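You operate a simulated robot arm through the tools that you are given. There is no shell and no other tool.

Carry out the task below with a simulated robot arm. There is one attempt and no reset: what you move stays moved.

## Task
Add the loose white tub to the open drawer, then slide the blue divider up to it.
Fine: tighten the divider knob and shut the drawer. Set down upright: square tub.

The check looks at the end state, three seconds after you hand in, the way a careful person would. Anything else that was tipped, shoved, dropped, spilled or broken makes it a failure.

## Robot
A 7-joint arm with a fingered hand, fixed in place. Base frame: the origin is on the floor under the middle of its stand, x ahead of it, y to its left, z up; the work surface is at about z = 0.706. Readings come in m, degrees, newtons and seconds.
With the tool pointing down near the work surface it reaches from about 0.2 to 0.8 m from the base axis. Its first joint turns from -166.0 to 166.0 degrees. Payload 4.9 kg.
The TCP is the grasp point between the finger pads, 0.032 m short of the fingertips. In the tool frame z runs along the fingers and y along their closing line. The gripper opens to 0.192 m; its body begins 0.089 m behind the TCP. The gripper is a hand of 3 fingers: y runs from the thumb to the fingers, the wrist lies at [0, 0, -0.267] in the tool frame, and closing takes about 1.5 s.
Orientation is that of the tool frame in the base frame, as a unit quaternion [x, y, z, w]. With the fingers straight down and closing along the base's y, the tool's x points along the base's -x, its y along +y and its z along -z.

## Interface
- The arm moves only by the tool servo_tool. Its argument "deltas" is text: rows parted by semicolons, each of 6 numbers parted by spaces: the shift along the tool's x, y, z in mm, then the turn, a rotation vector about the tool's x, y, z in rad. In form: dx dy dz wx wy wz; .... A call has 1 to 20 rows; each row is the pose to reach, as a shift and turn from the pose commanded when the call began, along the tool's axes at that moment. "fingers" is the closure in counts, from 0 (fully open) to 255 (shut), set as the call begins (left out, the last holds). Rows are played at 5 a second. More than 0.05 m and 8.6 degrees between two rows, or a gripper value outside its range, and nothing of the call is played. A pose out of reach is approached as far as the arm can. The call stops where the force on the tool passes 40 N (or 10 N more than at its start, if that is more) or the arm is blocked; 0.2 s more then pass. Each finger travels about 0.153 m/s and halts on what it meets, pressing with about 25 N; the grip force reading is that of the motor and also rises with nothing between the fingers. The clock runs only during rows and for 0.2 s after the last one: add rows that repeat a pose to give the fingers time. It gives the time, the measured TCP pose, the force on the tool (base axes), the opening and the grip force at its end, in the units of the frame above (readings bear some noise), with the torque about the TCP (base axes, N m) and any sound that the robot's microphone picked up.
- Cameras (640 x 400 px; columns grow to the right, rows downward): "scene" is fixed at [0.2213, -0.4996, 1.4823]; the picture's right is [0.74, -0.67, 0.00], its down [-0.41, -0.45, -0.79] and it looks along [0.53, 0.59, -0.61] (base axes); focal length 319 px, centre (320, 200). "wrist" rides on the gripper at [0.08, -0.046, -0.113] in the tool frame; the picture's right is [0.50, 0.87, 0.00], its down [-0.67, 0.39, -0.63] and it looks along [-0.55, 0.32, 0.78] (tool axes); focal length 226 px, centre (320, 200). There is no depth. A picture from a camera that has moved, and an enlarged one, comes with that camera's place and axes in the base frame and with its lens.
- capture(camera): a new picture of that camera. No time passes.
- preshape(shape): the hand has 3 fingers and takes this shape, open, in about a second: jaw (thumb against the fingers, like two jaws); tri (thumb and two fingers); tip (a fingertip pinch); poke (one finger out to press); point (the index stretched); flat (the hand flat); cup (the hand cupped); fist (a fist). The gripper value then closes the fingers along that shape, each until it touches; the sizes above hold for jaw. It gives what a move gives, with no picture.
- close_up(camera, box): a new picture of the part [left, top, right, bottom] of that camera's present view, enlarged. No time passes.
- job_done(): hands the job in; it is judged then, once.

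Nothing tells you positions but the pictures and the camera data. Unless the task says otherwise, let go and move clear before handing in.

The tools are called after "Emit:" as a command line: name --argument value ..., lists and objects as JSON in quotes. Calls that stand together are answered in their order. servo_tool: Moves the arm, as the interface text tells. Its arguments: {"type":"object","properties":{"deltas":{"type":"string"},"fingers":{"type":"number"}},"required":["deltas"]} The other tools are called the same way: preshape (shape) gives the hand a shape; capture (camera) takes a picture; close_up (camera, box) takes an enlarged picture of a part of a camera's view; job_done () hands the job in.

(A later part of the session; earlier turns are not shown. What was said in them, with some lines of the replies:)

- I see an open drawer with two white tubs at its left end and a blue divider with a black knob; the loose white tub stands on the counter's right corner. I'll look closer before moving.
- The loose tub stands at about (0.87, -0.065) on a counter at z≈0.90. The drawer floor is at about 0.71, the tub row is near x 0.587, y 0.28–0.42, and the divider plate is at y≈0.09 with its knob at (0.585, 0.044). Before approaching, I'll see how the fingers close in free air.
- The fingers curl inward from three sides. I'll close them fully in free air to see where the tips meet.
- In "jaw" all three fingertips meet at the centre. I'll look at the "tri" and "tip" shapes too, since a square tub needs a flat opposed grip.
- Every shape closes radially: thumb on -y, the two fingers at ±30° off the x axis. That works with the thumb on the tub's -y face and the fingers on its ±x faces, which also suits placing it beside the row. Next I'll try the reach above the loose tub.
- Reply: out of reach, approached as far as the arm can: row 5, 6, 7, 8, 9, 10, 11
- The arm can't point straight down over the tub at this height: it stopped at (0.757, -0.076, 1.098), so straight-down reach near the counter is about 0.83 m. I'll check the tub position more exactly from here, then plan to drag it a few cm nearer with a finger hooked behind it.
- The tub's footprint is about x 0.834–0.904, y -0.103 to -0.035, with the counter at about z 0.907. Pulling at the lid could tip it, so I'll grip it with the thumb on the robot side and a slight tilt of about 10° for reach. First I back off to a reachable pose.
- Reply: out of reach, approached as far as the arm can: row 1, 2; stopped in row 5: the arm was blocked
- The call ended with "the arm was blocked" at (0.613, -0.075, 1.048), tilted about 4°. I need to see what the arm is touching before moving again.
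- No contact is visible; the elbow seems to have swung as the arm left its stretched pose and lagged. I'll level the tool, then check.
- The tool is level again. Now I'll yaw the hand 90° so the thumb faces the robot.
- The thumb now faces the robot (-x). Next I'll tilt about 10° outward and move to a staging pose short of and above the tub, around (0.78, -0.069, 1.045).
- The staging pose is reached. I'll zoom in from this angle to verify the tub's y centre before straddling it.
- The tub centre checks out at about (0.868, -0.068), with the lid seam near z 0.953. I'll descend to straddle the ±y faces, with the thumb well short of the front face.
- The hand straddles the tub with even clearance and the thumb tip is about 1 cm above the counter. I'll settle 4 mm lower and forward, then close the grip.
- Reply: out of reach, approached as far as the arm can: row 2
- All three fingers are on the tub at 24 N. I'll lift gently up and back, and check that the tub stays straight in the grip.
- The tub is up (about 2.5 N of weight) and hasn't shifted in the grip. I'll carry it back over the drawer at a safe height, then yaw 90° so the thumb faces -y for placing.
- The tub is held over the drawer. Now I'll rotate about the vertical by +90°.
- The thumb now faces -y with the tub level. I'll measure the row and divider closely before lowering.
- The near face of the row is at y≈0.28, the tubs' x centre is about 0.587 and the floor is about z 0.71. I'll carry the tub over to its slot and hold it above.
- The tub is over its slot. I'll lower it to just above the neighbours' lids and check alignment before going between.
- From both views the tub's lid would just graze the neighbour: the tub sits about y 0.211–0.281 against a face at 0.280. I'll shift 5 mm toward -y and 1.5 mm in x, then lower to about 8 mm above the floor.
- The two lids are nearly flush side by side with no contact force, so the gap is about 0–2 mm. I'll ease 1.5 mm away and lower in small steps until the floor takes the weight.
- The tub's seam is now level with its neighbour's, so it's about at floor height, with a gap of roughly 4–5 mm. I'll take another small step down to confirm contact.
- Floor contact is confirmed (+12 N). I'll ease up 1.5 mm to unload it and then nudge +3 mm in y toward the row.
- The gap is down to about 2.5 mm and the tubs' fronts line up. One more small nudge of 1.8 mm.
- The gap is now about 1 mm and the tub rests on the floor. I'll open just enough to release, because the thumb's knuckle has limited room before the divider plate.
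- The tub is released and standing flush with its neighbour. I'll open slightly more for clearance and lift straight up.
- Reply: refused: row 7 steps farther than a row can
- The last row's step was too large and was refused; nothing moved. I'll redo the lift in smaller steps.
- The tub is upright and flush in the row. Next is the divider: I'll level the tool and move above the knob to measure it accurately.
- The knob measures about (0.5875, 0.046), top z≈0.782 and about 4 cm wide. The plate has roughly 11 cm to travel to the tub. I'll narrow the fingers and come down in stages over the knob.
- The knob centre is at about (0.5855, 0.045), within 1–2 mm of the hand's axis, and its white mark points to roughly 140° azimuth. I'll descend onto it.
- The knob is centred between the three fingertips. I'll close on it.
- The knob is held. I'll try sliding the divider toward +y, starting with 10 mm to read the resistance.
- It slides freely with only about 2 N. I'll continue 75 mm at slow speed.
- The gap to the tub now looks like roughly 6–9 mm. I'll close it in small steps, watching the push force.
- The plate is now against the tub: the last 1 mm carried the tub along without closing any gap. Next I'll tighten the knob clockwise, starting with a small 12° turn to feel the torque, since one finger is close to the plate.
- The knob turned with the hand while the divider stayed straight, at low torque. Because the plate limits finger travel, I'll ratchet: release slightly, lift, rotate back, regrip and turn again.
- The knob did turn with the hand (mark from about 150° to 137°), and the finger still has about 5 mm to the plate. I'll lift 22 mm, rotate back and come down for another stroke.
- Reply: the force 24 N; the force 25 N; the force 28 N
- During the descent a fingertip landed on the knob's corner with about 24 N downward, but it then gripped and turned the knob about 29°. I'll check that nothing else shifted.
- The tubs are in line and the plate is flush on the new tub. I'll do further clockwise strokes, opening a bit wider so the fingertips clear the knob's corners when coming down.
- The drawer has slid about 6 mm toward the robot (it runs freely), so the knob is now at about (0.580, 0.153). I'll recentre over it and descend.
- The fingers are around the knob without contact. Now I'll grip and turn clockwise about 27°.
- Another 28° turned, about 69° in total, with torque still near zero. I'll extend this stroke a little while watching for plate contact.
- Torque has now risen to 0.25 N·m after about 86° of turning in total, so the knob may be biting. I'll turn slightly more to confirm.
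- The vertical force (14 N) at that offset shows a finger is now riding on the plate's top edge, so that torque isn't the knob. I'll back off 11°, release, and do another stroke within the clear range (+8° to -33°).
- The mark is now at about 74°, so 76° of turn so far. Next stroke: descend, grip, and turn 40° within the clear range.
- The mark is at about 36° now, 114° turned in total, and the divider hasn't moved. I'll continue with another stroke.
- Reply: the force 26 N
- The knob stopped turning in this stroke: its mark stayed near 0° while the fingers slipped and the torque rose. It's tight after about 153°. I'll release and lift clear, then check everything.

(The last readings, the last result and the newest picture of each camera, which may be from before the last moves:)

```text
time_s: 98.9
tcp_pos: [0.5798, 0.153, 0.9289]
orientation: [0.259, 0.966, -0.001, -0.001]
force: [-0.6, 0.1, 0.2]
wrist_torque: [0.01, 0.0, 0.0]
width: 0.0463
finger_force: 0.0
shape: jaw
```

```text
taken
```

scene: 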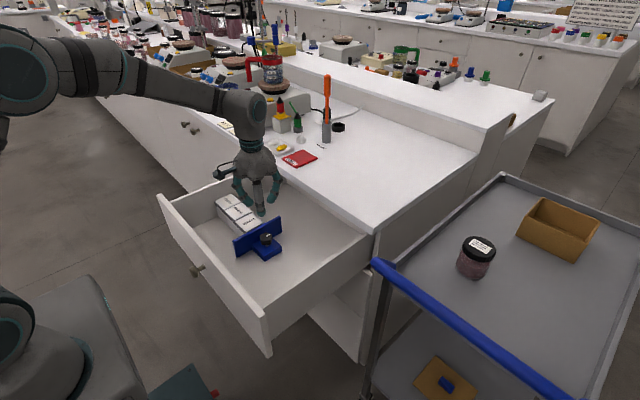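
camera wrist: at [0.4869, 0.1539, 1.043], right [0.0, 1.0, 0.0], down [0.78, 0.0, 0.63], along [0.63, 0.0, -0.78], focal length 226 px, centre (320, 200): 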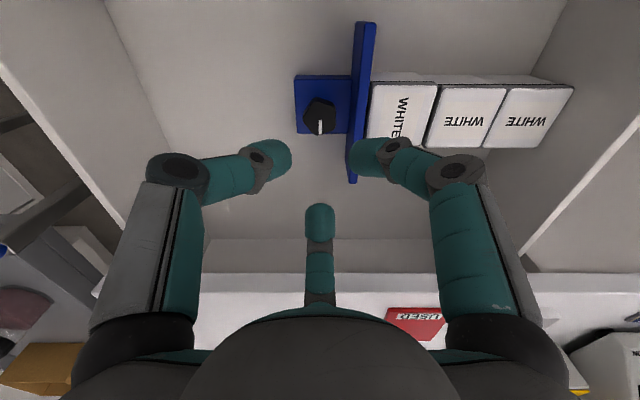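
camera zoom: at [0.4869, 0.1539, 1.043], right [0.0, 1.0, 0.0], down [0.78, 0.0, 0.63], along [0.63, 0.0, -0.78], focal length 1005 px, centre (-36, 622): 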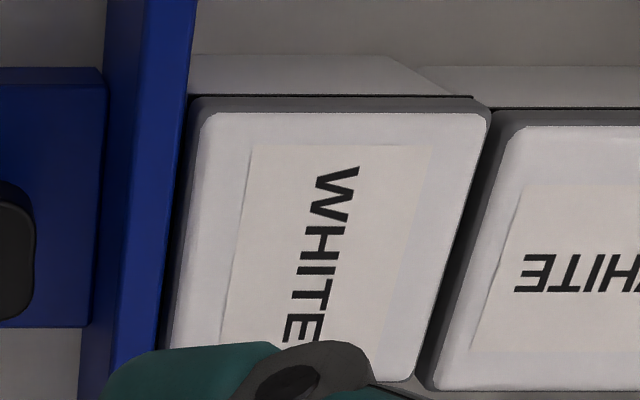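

The plate rests against the tub, the knob is tight and the tubs are upright. Next I'll shut the drawer: close the hand, rise, and come around in front of the drawer panel.

Emit:
servo_tool --deltas "0 0 -40 0 0 0; 0 0 -80 0 0 0; 0 0 -130 0 0 0; 27 -22 -130 0 0 0; 55 -44 -130 0 0 0; 83 -66 -130 0 0 0; 110 -88 -130 0 0 0; 138 -111 -130 0 0 0; 166 -133 -130 0 0 0; 193 -155 -130 0 0 0; 221 -177 -130 0 0 0; 221 -177 -130 0 0 0" --fingers 255

Emit:
capture --camera "scene"

Emit:
capture --camera "wrist"

```text
time_s: 101.5
tcp_pos: [0.2985, 0.1103, 1.0597]
orientation: [0.259, 0.966, 0.0, 0.0]
force: [0.3, 0.2, 0.2]
wrist_torque: [0.03, 0.0, -0.03]
width: 0.0
finger_force: 25.3
shape: jaw
```

```text
taken
```

scene: 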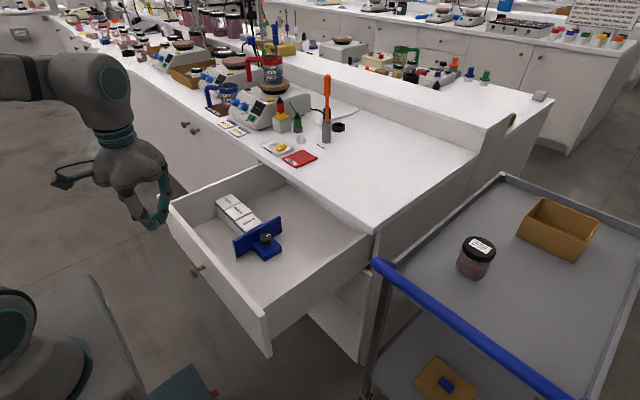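

```text
taken
camera wrist: at [0.2062, 0.1113, 1.1741], right [0.0, 1.0, 0.0], down [0.78, 0.0, 0.63], along [0.63, 0.0, -0.78], focal length 226 px, centre (320, 200)
```

wrist: 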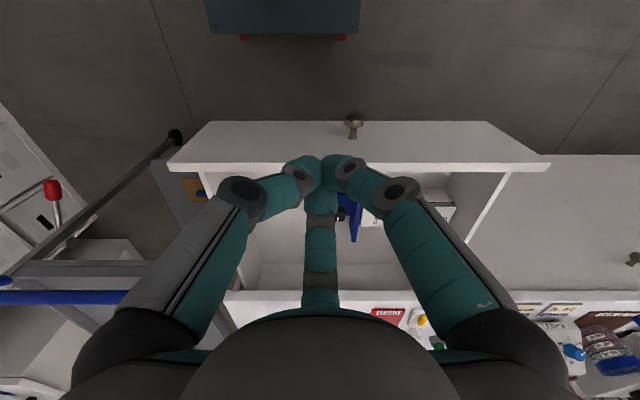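

The front panel's outer face is at about x 0.40, top z≈0.835, with the handle near (0.365, 0.18, 0.72). I'll lower the closed hand in front of the panel beside the handle (y≈0.11).

Emit:
servo_tool --deltas "0 0 45 0 0 0; 0 0 90 0 0 0; 0 0 135 0 0 0; 0 0 180 0 0 0; 0 0 220 0 0 0; 0 0 255 0 0 0; 0 0 280 0 0 0; 0 0 280 0 0 0"

Emit:
capture --camera "scene"

Emit:
capture --camera "wrist"

```text
time_s: 103.3
tcp_pos: [0.2988, 0.1097, 0.7793]
orientation: [0.259, 0.966, 0.0, 0.0]
force: [-0.2, -0.3, 0.7]
wrist_torque: [-0.01, 0.0, -0.01]
width: 0.0
finger_force: 24.8
shape: jaw
```

```text
taken
```

scene: 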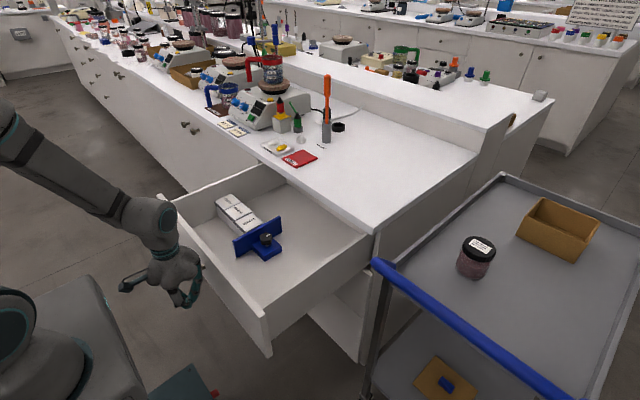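

```text
taken
camera wrist: at [0.2071, 0.1112, 0.8934], right [0.0, 1.0, 0.0], down [0.78, 0.0, 0.63], along [0.63, 0.0, -0.78], focal length 226 px, centre (320, 200)
```

wrist: 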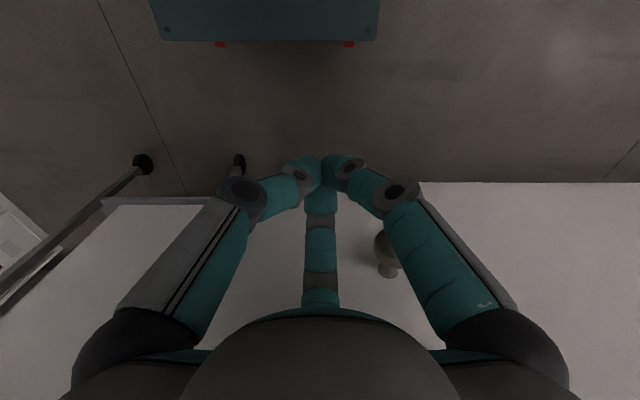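

The hand is in front of the panel with the handle off to the side. I'll push +x slowly until contact and watch the force.

Emit:
servo_tool --deltas "-6.9 4 0 0 0 0; -13.9 8 0 0 0 0; -20.8 12 0 0 0 0; -27.7 16 0 0 0 0; -34.6 20 0 0 0 0; -41.6 24 0 0 0 0; -48.5 28 0 0 0 0; -52 30 0 0 0 0; -52 30 0 0 0 0"

Emit:
capture --camera "scene"

```text
time_s: 105.3
tcp_pos: [0.3597, 0.1107, 0.779]
orientation: [0.259, 0.966, 0.001, 0.001]
force: [0.0, 0.0, 0.8]
wrist_torque: [-0.02, -0.04, 0.01]
width: 0.0
finger_force: 25.2
shape: jaw
```

```text
taken
```

scene: 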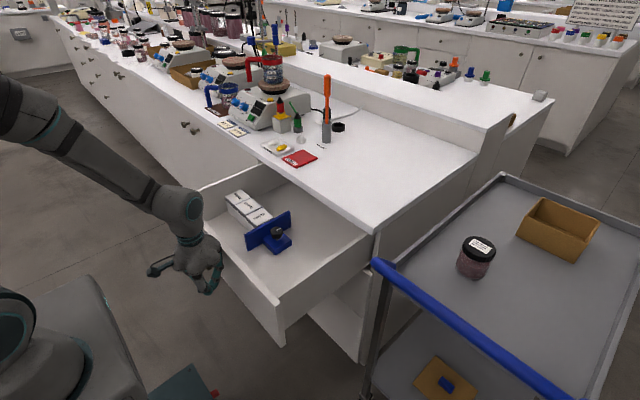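

The drawer is sliding in easily. I'll check the contents, then continue pushing slowly.

Emit:
close_up --camera "scene" --box '[190, 170, 330, 280]'

Emit:
servo_tool --deltas "-5.2 3 0 0 0 0; -10.4 6 0 0 0 0; -15.6 9 0 0 0 0; -20.8 12 0 0 0 0; -26 15 0 0 0 0; -31.2 18 0 0 0 0; -36.4 21 0 0 0 0; -41.6 24 0 0 0 0; -46.8 27 0 0 0 0; -52 30 0 0 0 0; -57.2 33 0 0 0 0; -62.4 36 0 0 0 0; -67.5 39 0 0 0 0; -67.5 39 0 0 0 0"

Emit:
capture --camera "scene"

```text
3.64 times, centred on (260, 225) of scene
camera zoom: at [0.2213, -0.4996, 1.4823], right [0.74, -0.67, 0.0], down [-0.41, -0.45, -0.79], along [0.53, 0.59, -0.61], focal length 1159 px, centre (538, 109)
```

zoom: 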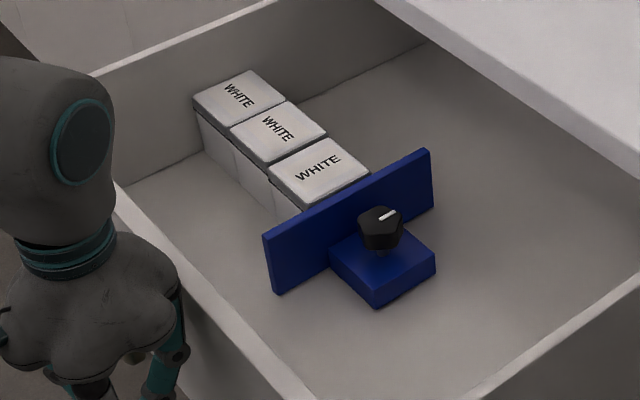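

```text
time_s: 108.3
tcp_pos: [0.4382, 0.11, 0.7796]
orientation: [0.259, 0.966, -0.001, 0.001]
force: [-0.8, 0.1, 0.2]
wrist_torque: [0.01, -0.04, -0.04]
width: 0.0
finger_force: 26.1
shape: jaw
```

```text
taken
```

scene: 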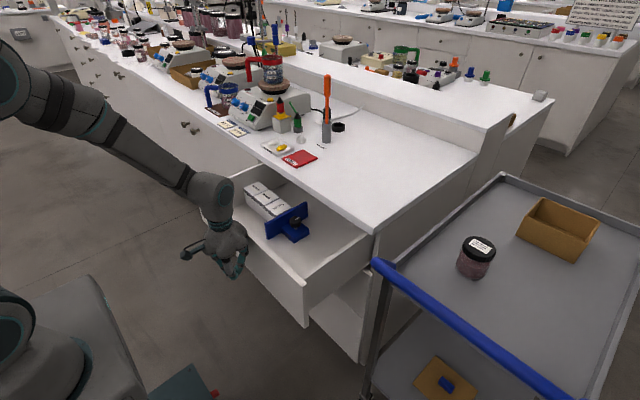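

Emit:
servo_tool --deltas "-6.9 4 0 0 0 0; -13.9 8 0 0 0 0; -20.8 12 0 0 0 0; -27.7 16 0 0 0 0; -34.6 20 0 0 0 0; -41.6 24 0 0 0 0; -48.5 28 0 0 0 0; -55.4 32 0 0 0 0; -62.4 36 0 0 0 0; -69.3 40 0 0 0 0; -76.2 44 0 0 0 0; -83.1 48 0 0 0 0; -90.1 52 0 0 0 0; -97 56 0 0 0 0; -103.9 60 0 0 0 0; -110.9 64 0 0 0 0; -117.8 68 0 0 0 0; -124.7 72 0 0 0 0; -124.7 72 0 0 0 0"

Emit:
capture --camera "scene"

Emit:
capture --camera "wrist"

```text
time_s: 112.3
tcp_pos: [0.582, 0.1105, 0.7806]
orientation: [0.258, 0.966, 0.0, 0.0]
force: [-0.7, -0.1, -0.4]
wrist_torque: [-0.01, 0.01, 0.0]
width: 0.0
finger_force: 25.3
shape: jaw
```

```text
taken
```

scene: 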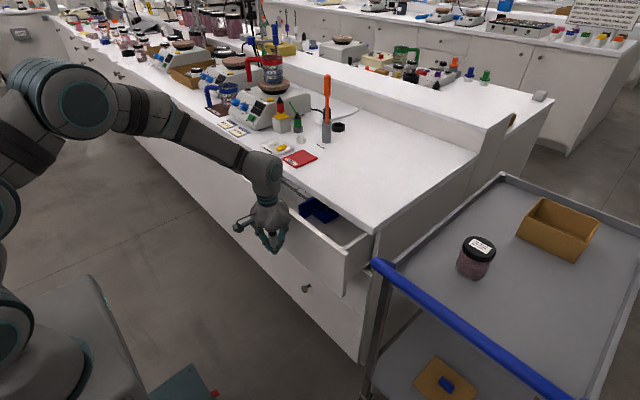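

```text
taken
camera wrist: at [0.4892, 0.1119, 0.8939], right [0.0, 1.0, 0.0], down [0.78, 0.0, 0.63], along [0.63, 0.0, -0.78], focal length 226 px, centre (320, 200)
```

wrist: 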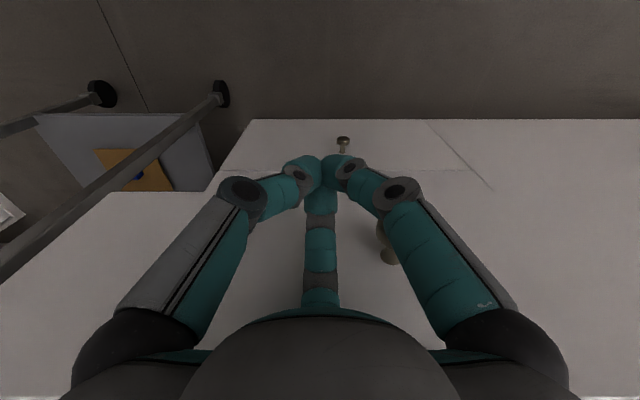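

The drawer is most of the way in. I'll continue carefully, watching the hand's clearance to the counter edge.

Emit:
servo_tool --deltas "-5.2 3 0 0 0 0; -10.4 6 0 0 0 0; -15.6 9 0 0 0 0; -20.8 12 0 0 0 0; -26 15 0 0 0 0; -31.2 18 0 0 0 0; -31.2 18 0 0 0 0"

Emit:
close_up --camera "scene" --box '[220, 130, 400, 310]'

Emit:
capture --camera "wrist"

```text
time_s: 113.9
tcp_pos: [0.6181, 0.112, 0.7797]
orientation: [0.259, 0.966, 0.001, 0.0]
force: [-0.3, -0.6, -0.1]
wrist_torque: [-0.01, 0.02, 0.01]
width: 0.0001
finger_force: 25.3
shape: jaw
```

```text
2.22 times, centred on (310, 220) of scene
camera zoom: at [0.2213, -0.4996, 1.4823], right [0.74, -0.67, 0.0], down [-0.41, -0.45, -0.79], along [0.53, 0.59, -0.61], focal length 708 px, centre (342, 156)
```

zoom: 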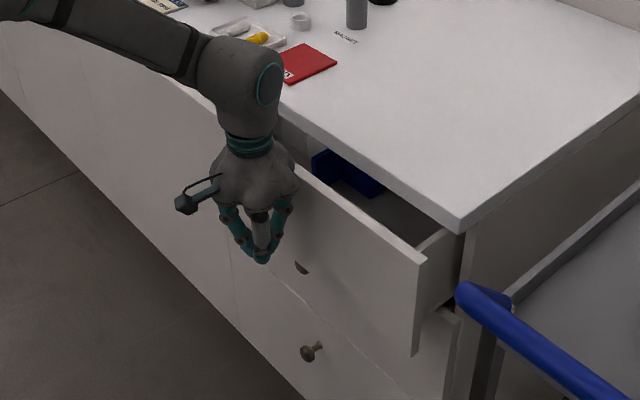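

```text
taken
camera wrist: at [0.5254, 0.112, 0.8936], right [0.0, 1.0, 0.0], down [0.78, 0.0, 0.63], along [0.63, 0.0, -0.78], focal length 226 px, centre (320, 200)
```

wrist: 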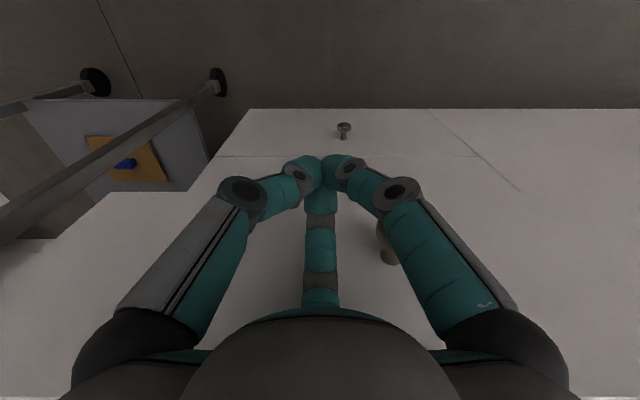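

Emit:
servo_tool --deltas "-4.3 2.5 0 0 0 0; -8.7 5 0 0 0 0; -13 7.5 0 0 0 0; -17.3 10 0 0 0 0; -17.3 10 0 0 0 0"

Emit:
close_up --camera "scene" --box '[240, 130, 400, 290]'

```text
time_s: 115.1
tcp_pos: [0.6379, 0.1103, 0.7802]
orientation: [0.259, 0.966, 0.0, 0.0]
force: [-1.2, 0.1, -0.4]
wrist_torque: [-0.01, -0.09, 0.01]
width: 0.0002
finger_force: 24.4
shape: jaw
```

```text
2.50 times, centred on (320, 210) of scene
camera zoom: at [0.2213, -0.4996, 1.4823], right [0.74, -0.67, 0.0], down [-0.41, -0.45, -0.79], along [0.53, 0.59, -0.61], focal length 796 px, centre (320, 175)
```

zoom: 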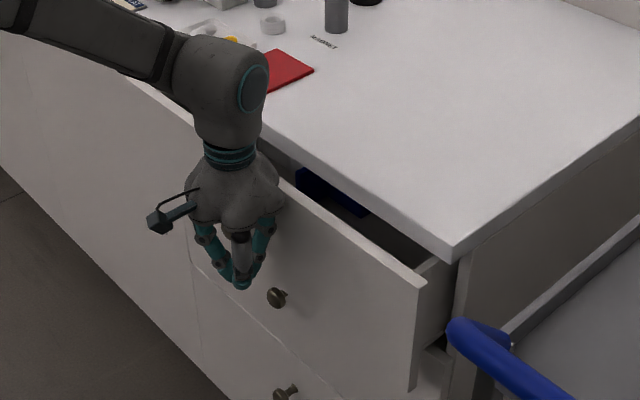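

The lower drawers' faces sit at x≈0.763, so this drawer needs about 6 cm more, and a vertical hand would touch the counter edge first. I'll back off 5 cm, tilt the hand about 37° forward, lower it slightly and finish the push that way.

Emit:
servo_tool --deltas "21.6 -12.5 0 0 0 0; 43.3 -25 0 0 0 0; 43.3 -25 6 -0.06 -0.104 0; 43.3 -25 12 -0.12 -0.208 0; 43.3 -25 18 -0.18 -0.312 0; 43.3 -25 24 -0.24 -0.416 0; 43.3 -25 30 -0.3 -0.52 0; 43.3 -25 30 -0.32 -0.554 0; 43.3 -25 30 -0.32 -0.554 0"

Emit:
capture --camera "scene"

Emit:
capture --camera "wrist"

```text
time_s: 117.1
tcp_pos: [0.5938, 0.1107, 0.7542]
orientation: [0.247, 0.919, 0.077, 0.298]
force: [-0.5, 0.9, 0.0]
wrist_torque: [-0.02, -0.01, 0.02]
width: 0.0002
finger_force: 24.6
shape: jaw
out of reach, approached as far as the arm can: row 7, 8, 9
```

```text
taken
```

scene: 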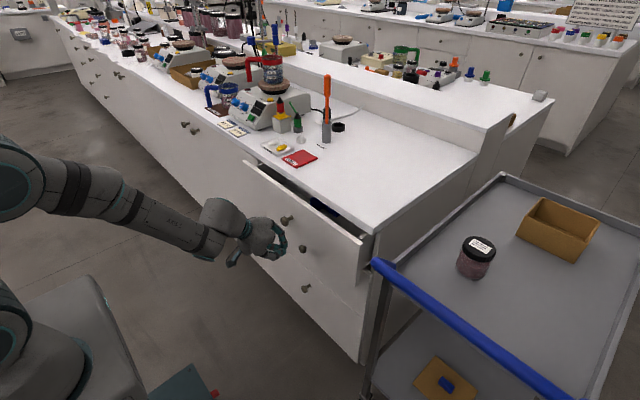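

```text
taken
camera wrist: at [0.4523, 0.1118, 0.7933], right [0.01, 1.0, 0.0], down [0.26, 0.0, 0.97], along [0.97, -0.01, -0.26], focal length 226 px, centre (320, 200)
```

wrist: 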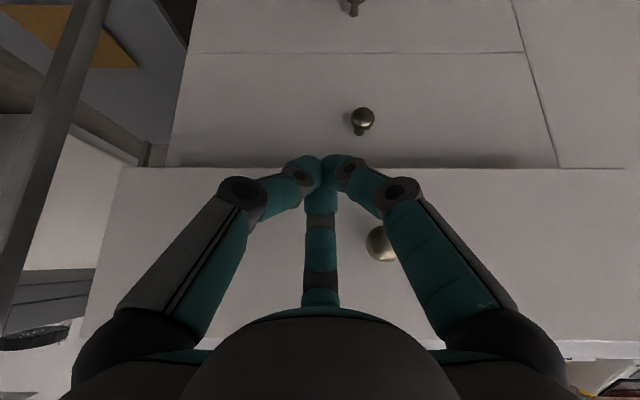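

The hand now points forward at the panel beside the handle. I'll push in with this posture.

Emit:
servo_tool --deltas "-6.9 4 6 0 0 0; -13.9 8 11.9 0 0 0; -20.8 12 17.9 0 0 0; -27.8 16 23.9 0 0 0; -34.7 20 29.8 0 0 0; -41.7 24.1 35.8 0 0 0; -48.6 28.1 41.8 0 0 0; -55.6 32.1 47.8 0 0 0; -59 34.1 50.7 0 0 0; -62.5 36.1 53.7 0 0 0; -62.5 36.1 53.7 0 0 0"

Emit:
capture --camera "scene"

Emit:
capture --camera "wrist"

```text
time_s: 119.5
tcp_pos: [0.6823, 0.1093, 0.7539]
orientation: [0.246, 0.917, 0.081, 0.303]
force: [-0.8, 0.0, -0.6]
wrist_torque: [0.03, -0.02, -0.03]
width: 0.0
finger_force: 24.4
shape: jaw
```

```text
taken
```

scene: 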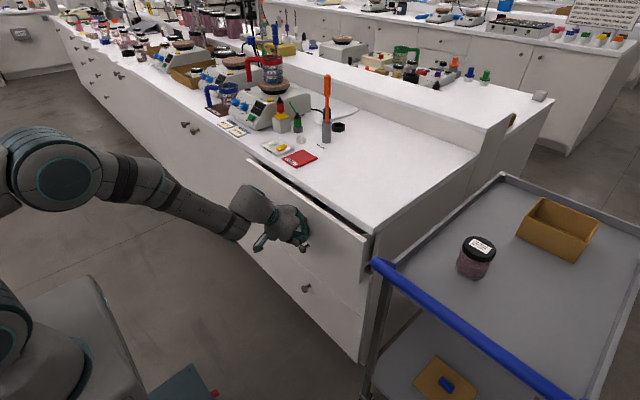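

```text
taken
camera wrist: at [0.5413, 0.1111, 0.7909], right [0.0, 1.0, 0.0], down [0.25, 0.0, 0.97], along [0.97, 0.0, -0.25], focal length 226 px, centre (320, 200)
```

wrist: 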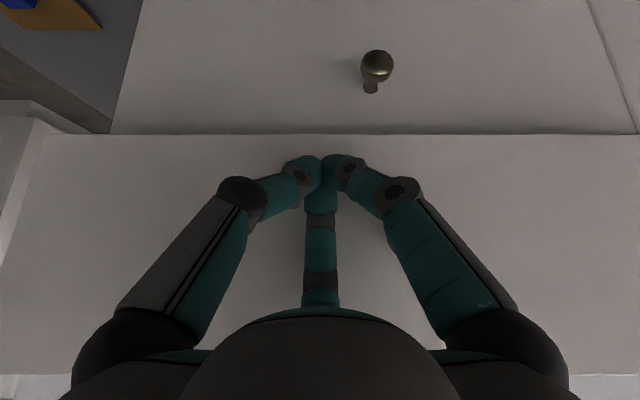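

Emit:
servo_tool --deltas "-3.5 2 3 0 0 0; -6.9 4 6 0 0 0; -10.4 6 9 0 0 0; -13.9 8 11.9 0 0 0; -17.4 10 14.9 0 0 0; -20.8 12 17.9 0 0 0; -20.8 12 17.9 0 0 0"

Emit:
close_up --camera "scene" --box '[220, 130, 400, 310]'

Emit:
capture --camera "wrist"

```text
time_s: 121.1
tcp_pos: [0.7139, 0.1105, 0.7539]
orientation: [0.246, 0.917, 0.081, 0.304]
force: [-1.3, 0.5, 0.2]
wrist_torque: [-0.01, 0.0, -0.04]
width: 0.0
finger_force: 25.1
shape: jaw
```

```text
2.22 times, centred on (310, 220) of scene
camera zoom: at [0.2213, -0.4996, 1.4823], right [0.74, -0.67, 0.0], down [-0.41, -0.45, -0.79], along [0.53, 0.59, -0.61], focal length 708 px, centre (342, 156)
```

zoom: 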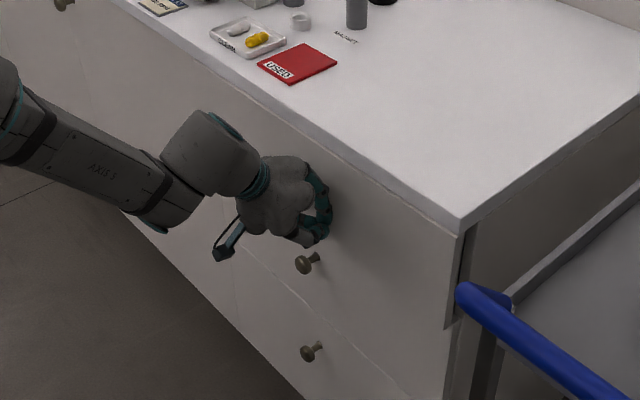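

```text
taken
camera wrist: at [0.5719, 0.1115, 0.7915], right [0.0, 1.0, 0.0], down [0.24, 0.0, 0.97], along [0.97, 0.0, -0.24], focal length 226 px, centre (320, 200)
```

wrist: 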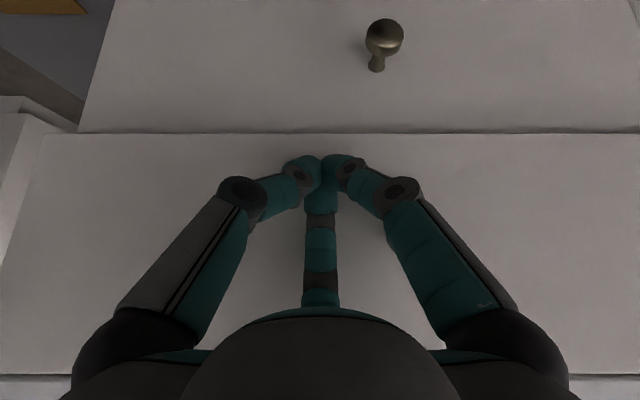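

Emit:
servo_tool --deltas "-2.1 1.2 1.8 0 0 0; -4.2 2.4 3.6 0 0 0; -6.3 3.6 5.4 0 0 0; -8.3 4.8 7.2 0 0 0; -10.4 6 9 0 0 0; -12.5 7.2 10.7 0 0 0; -12.5 7.2 10.7 0 0 0"

Emit:
close_up --camera "scene" --box '[220, 130, 400, 310]'

Emit:
close_up --camera "scene" --box '[320, 210, 400, 310]'

```text
time_s: 122.7
tcp_pos: [0.7308, 0.1103, 0.7542]
orientation: [0.245, 0.917, 0.082, 0.303]
force: [-2.4, -0.2, -0.5]
wrist_torque: [0.03, 0.02, -0.03]
width: 0.0002
finger_force: 25.1
shape: jaw
```

```text
2.22 times, centred on (310, 220) of scene
camera zoom: at [0.2213, -0.4996, 1.4823], right [0.74, -0.67, 0.0], down [-0.41, -0.45, -0.79], along [0.53, 0.59, -0.61], focal length 708 px, centre (342, 156)
```

zoom: 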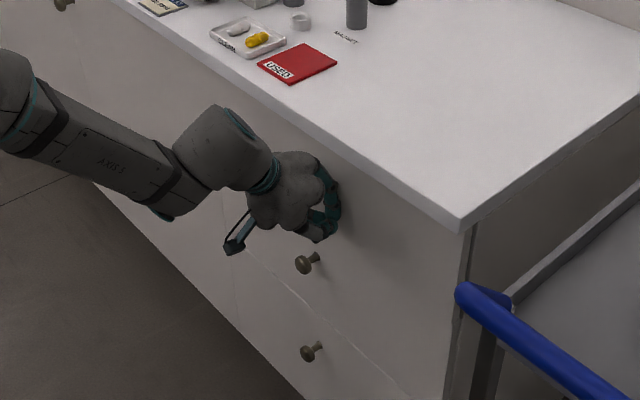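

```text
4.00 times, centred on (360, 260) of scene
camera zoom: at [0.2213, -0.4996, 1.4823], right [0.74, -0.67, 0.0], down [-0.41, -0.45, -0.79], along [0.53, 0.59, -0.61], focal length 1274 px, centre (160, -40)
```

zoom: 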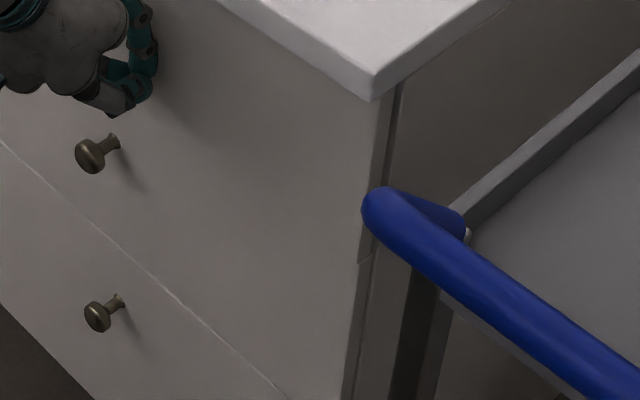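

Nearly flush. I'll push a few more millimetres until the drawer bottoms out.

Emit:
servo_tool --deltas "-1.4 0.8 1.2 0 0 0; -2.8 1.6 2.4 0 0 0; -4.2 2.4 3.6 0 0 0; -5.6 3.2 4.8 0 0 0; -5.6 3.2 4.8 0 0 0"

Emit:
close_up --camera "scene" --box '[320, 210, 400, 310]'

Emit:
capture --camera "wrist"

```text
time_s: 123.9
tcp_pos: [0.7391, 0.1102, 0.7518]
orientation: [0.246, 0.917, 0.08, 0.302]
force: [-15.6, 0.1, 0.5]
wrist_torque: [0.03, -0.21, 0.04]
width: 0.0002
finger_force: 25.2
shape: jaw
```

```text
4.00 times, centred on (360, 260) of scene
camera zoom: at [0.2213, -0.4996, 1.4823], right [0.74, -0.67, 0.0], down [-0.41, -0.45, -0.79], along [0.53, 0.59, -0.61], focal length 1274 px, centre (160, -40)
```

zoom: 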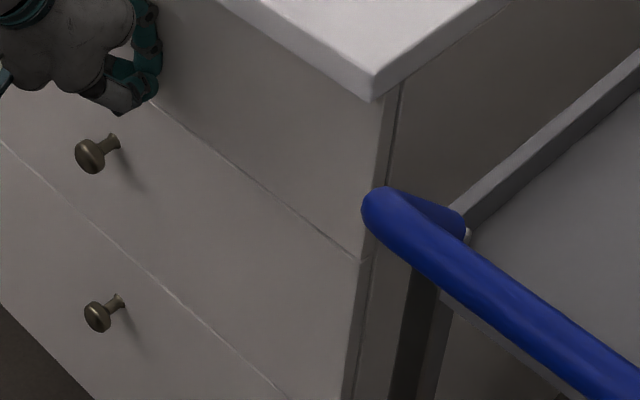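

```text
taken
camera wrist: at [0.5959, 0.1111, 0.7893], right [0.0, 1.0, 0.0], down [0.25, 0.0, 0.97], along [0.97, 0.0, -0.25], focal length 226 px, centre (320, 200)
```

wrist: 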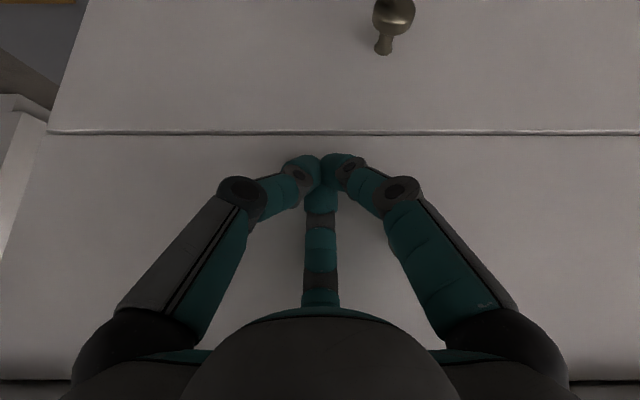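

The drawer is shut flush: a firm 15.6 N stop and the faces level. I'll back the hand away and rise clear.

Emit:
servo_tool --deltas "6.9 -4 -6 0 0 0; 20.8 -12 -17.9 0 0 0; 34.7 -20 -29.9 0 0 0; 48.6 -28.1 -41.8 0 0 0; 62.5 -36.1 -53.7 0 0 0; 72.9 -42.1 -62.7 0 0 0; 72.9 -42.1 -62.7 0 0 0"

Emit:
capture --camera "scene"

```text
time_s: 125.5
tcp_pos: [0.6345, 0.1101, 0.7543]
orientation: [0.246, 0.917, 0.082, 0.303]
force: [-0.9, 0.2, 0.4]
wrist_torque: [0.02, -0.03, -0.01]
width: 0.0002
finger_force: 24.4
shape: jaw
```

```text
taken
```

scene: 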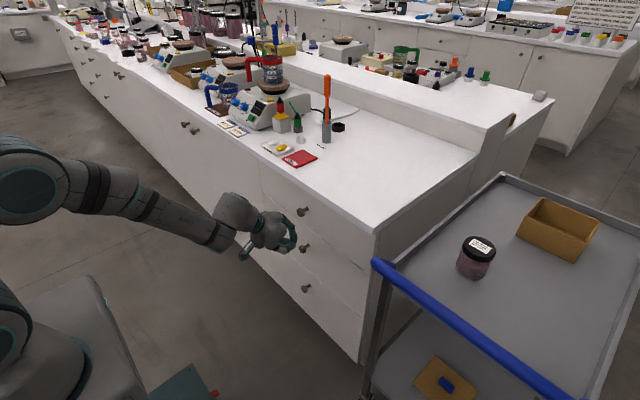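

The drawer is closed. I'll untilt the hand and raise it to a neutral pose clear of everything.

Emit:
servo_tool --deltas "4 -2.5 -10 0.06 0.104 0; 9 -5 -20 0.12 0.208 0; 13 -7.5 -30 0.18 0.312 0; 17.5 -10 -40 0.24 0.416 0; 17.5 -10 -40 0.3 0.52 0; 17.5 -10 -40 0.32 0.554 0; 17.5 -10 -40 0.32 0.554 0"

Emit:
servo_tool --deltas "0 0 -40 0 0 0; 0 0 -80 0 0 0; 0 0 -120 0 0 0; 0 0 -160 0 0 0; 0 0 -200 0 0 0; 0 0 -240 0 0 0; 0 0 -270 0 0 0; 0 0 -270 0 0 0" --fingers 120

Emit:
capture --camera "scene"

Emit:
capture --camera "wrist"

```text
time_s: 127.1
tcp_pos: [0.5938, 0.11, 0.7747]
orientation: [0.259, 0.966, -0.001, -0.002]
force: [-0.4, 0.5, -0.4]
wrist_torque: [0.0, -0.03, 0.0]
width: 0.0
finger_force: 25.0
shape: jaw
out of reach, approached as far as the arm can: row 2, 3
```

```text
time_s: 128.9
tcp_pos: [0.5941, 0.1095, 1.0457]
orientation: [0.259, 0.966, -0.001, -0.001]
force: [0.3, -0.4, 0.3]
wrist_torque: [0.01, 0.0, 0.0]
width: 0.1017
finger_force: 0.1
shape: jaw
```

```text
taken
```

scene: 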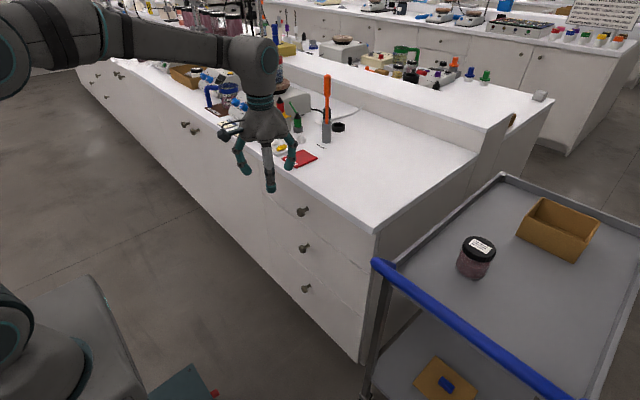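

```text
taken
camera wrist: at [0.5012, 0.1115, 1.1599], right [0.0, 1.0, 0.0], down [0.78, 0.0, 0.63], along [0.63, 0.0, -0.78], focal length 226 px, centre (320, 200)
```

wrist: 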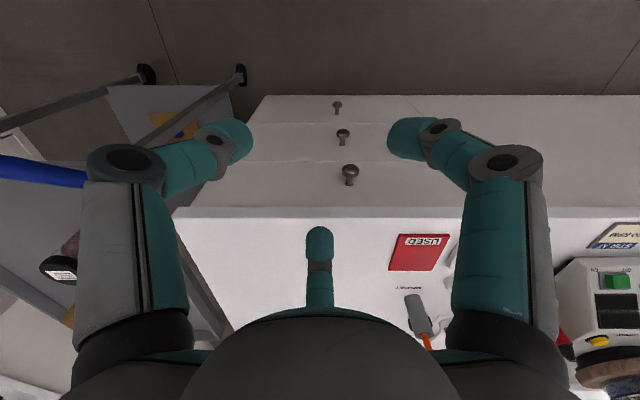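

The drawer is shut flush, the counter and cart items look undisturbed, and the hand is open and clear. Just before shutting, I saw the tub upright in the row, the divider against it and the knob tight. I'm handing in now.

Emit:
job_done

```text
The job is handed in.
```

The white tub is in the drawer beside the other two, with the blue divider slid up against it. I turned the knob about 150° clockwise until it stopped, then shut the drawer flush. I've handed the job in.

- **Last look inside:** I watched the contents through the first few centimetres of closing, and everything was upright and in place. I didn't reopen the drawer to look again.
- **Tub orientation:** the tub went in turned 90°, so its label faces a different way from the other two.
- **Divider fit:** the divider touches the tub at the front end (the side nearest the drawer front). There may be a gap of about 2 mm at the back end.
- **Drawer movement:** while I was gripping the knob, the drawer slid out about 6 mm; it has since been shut.
- **Surroundings:** in the last pictures, nothing else on the counter or cart looked disturbed. The hand is open and clear.
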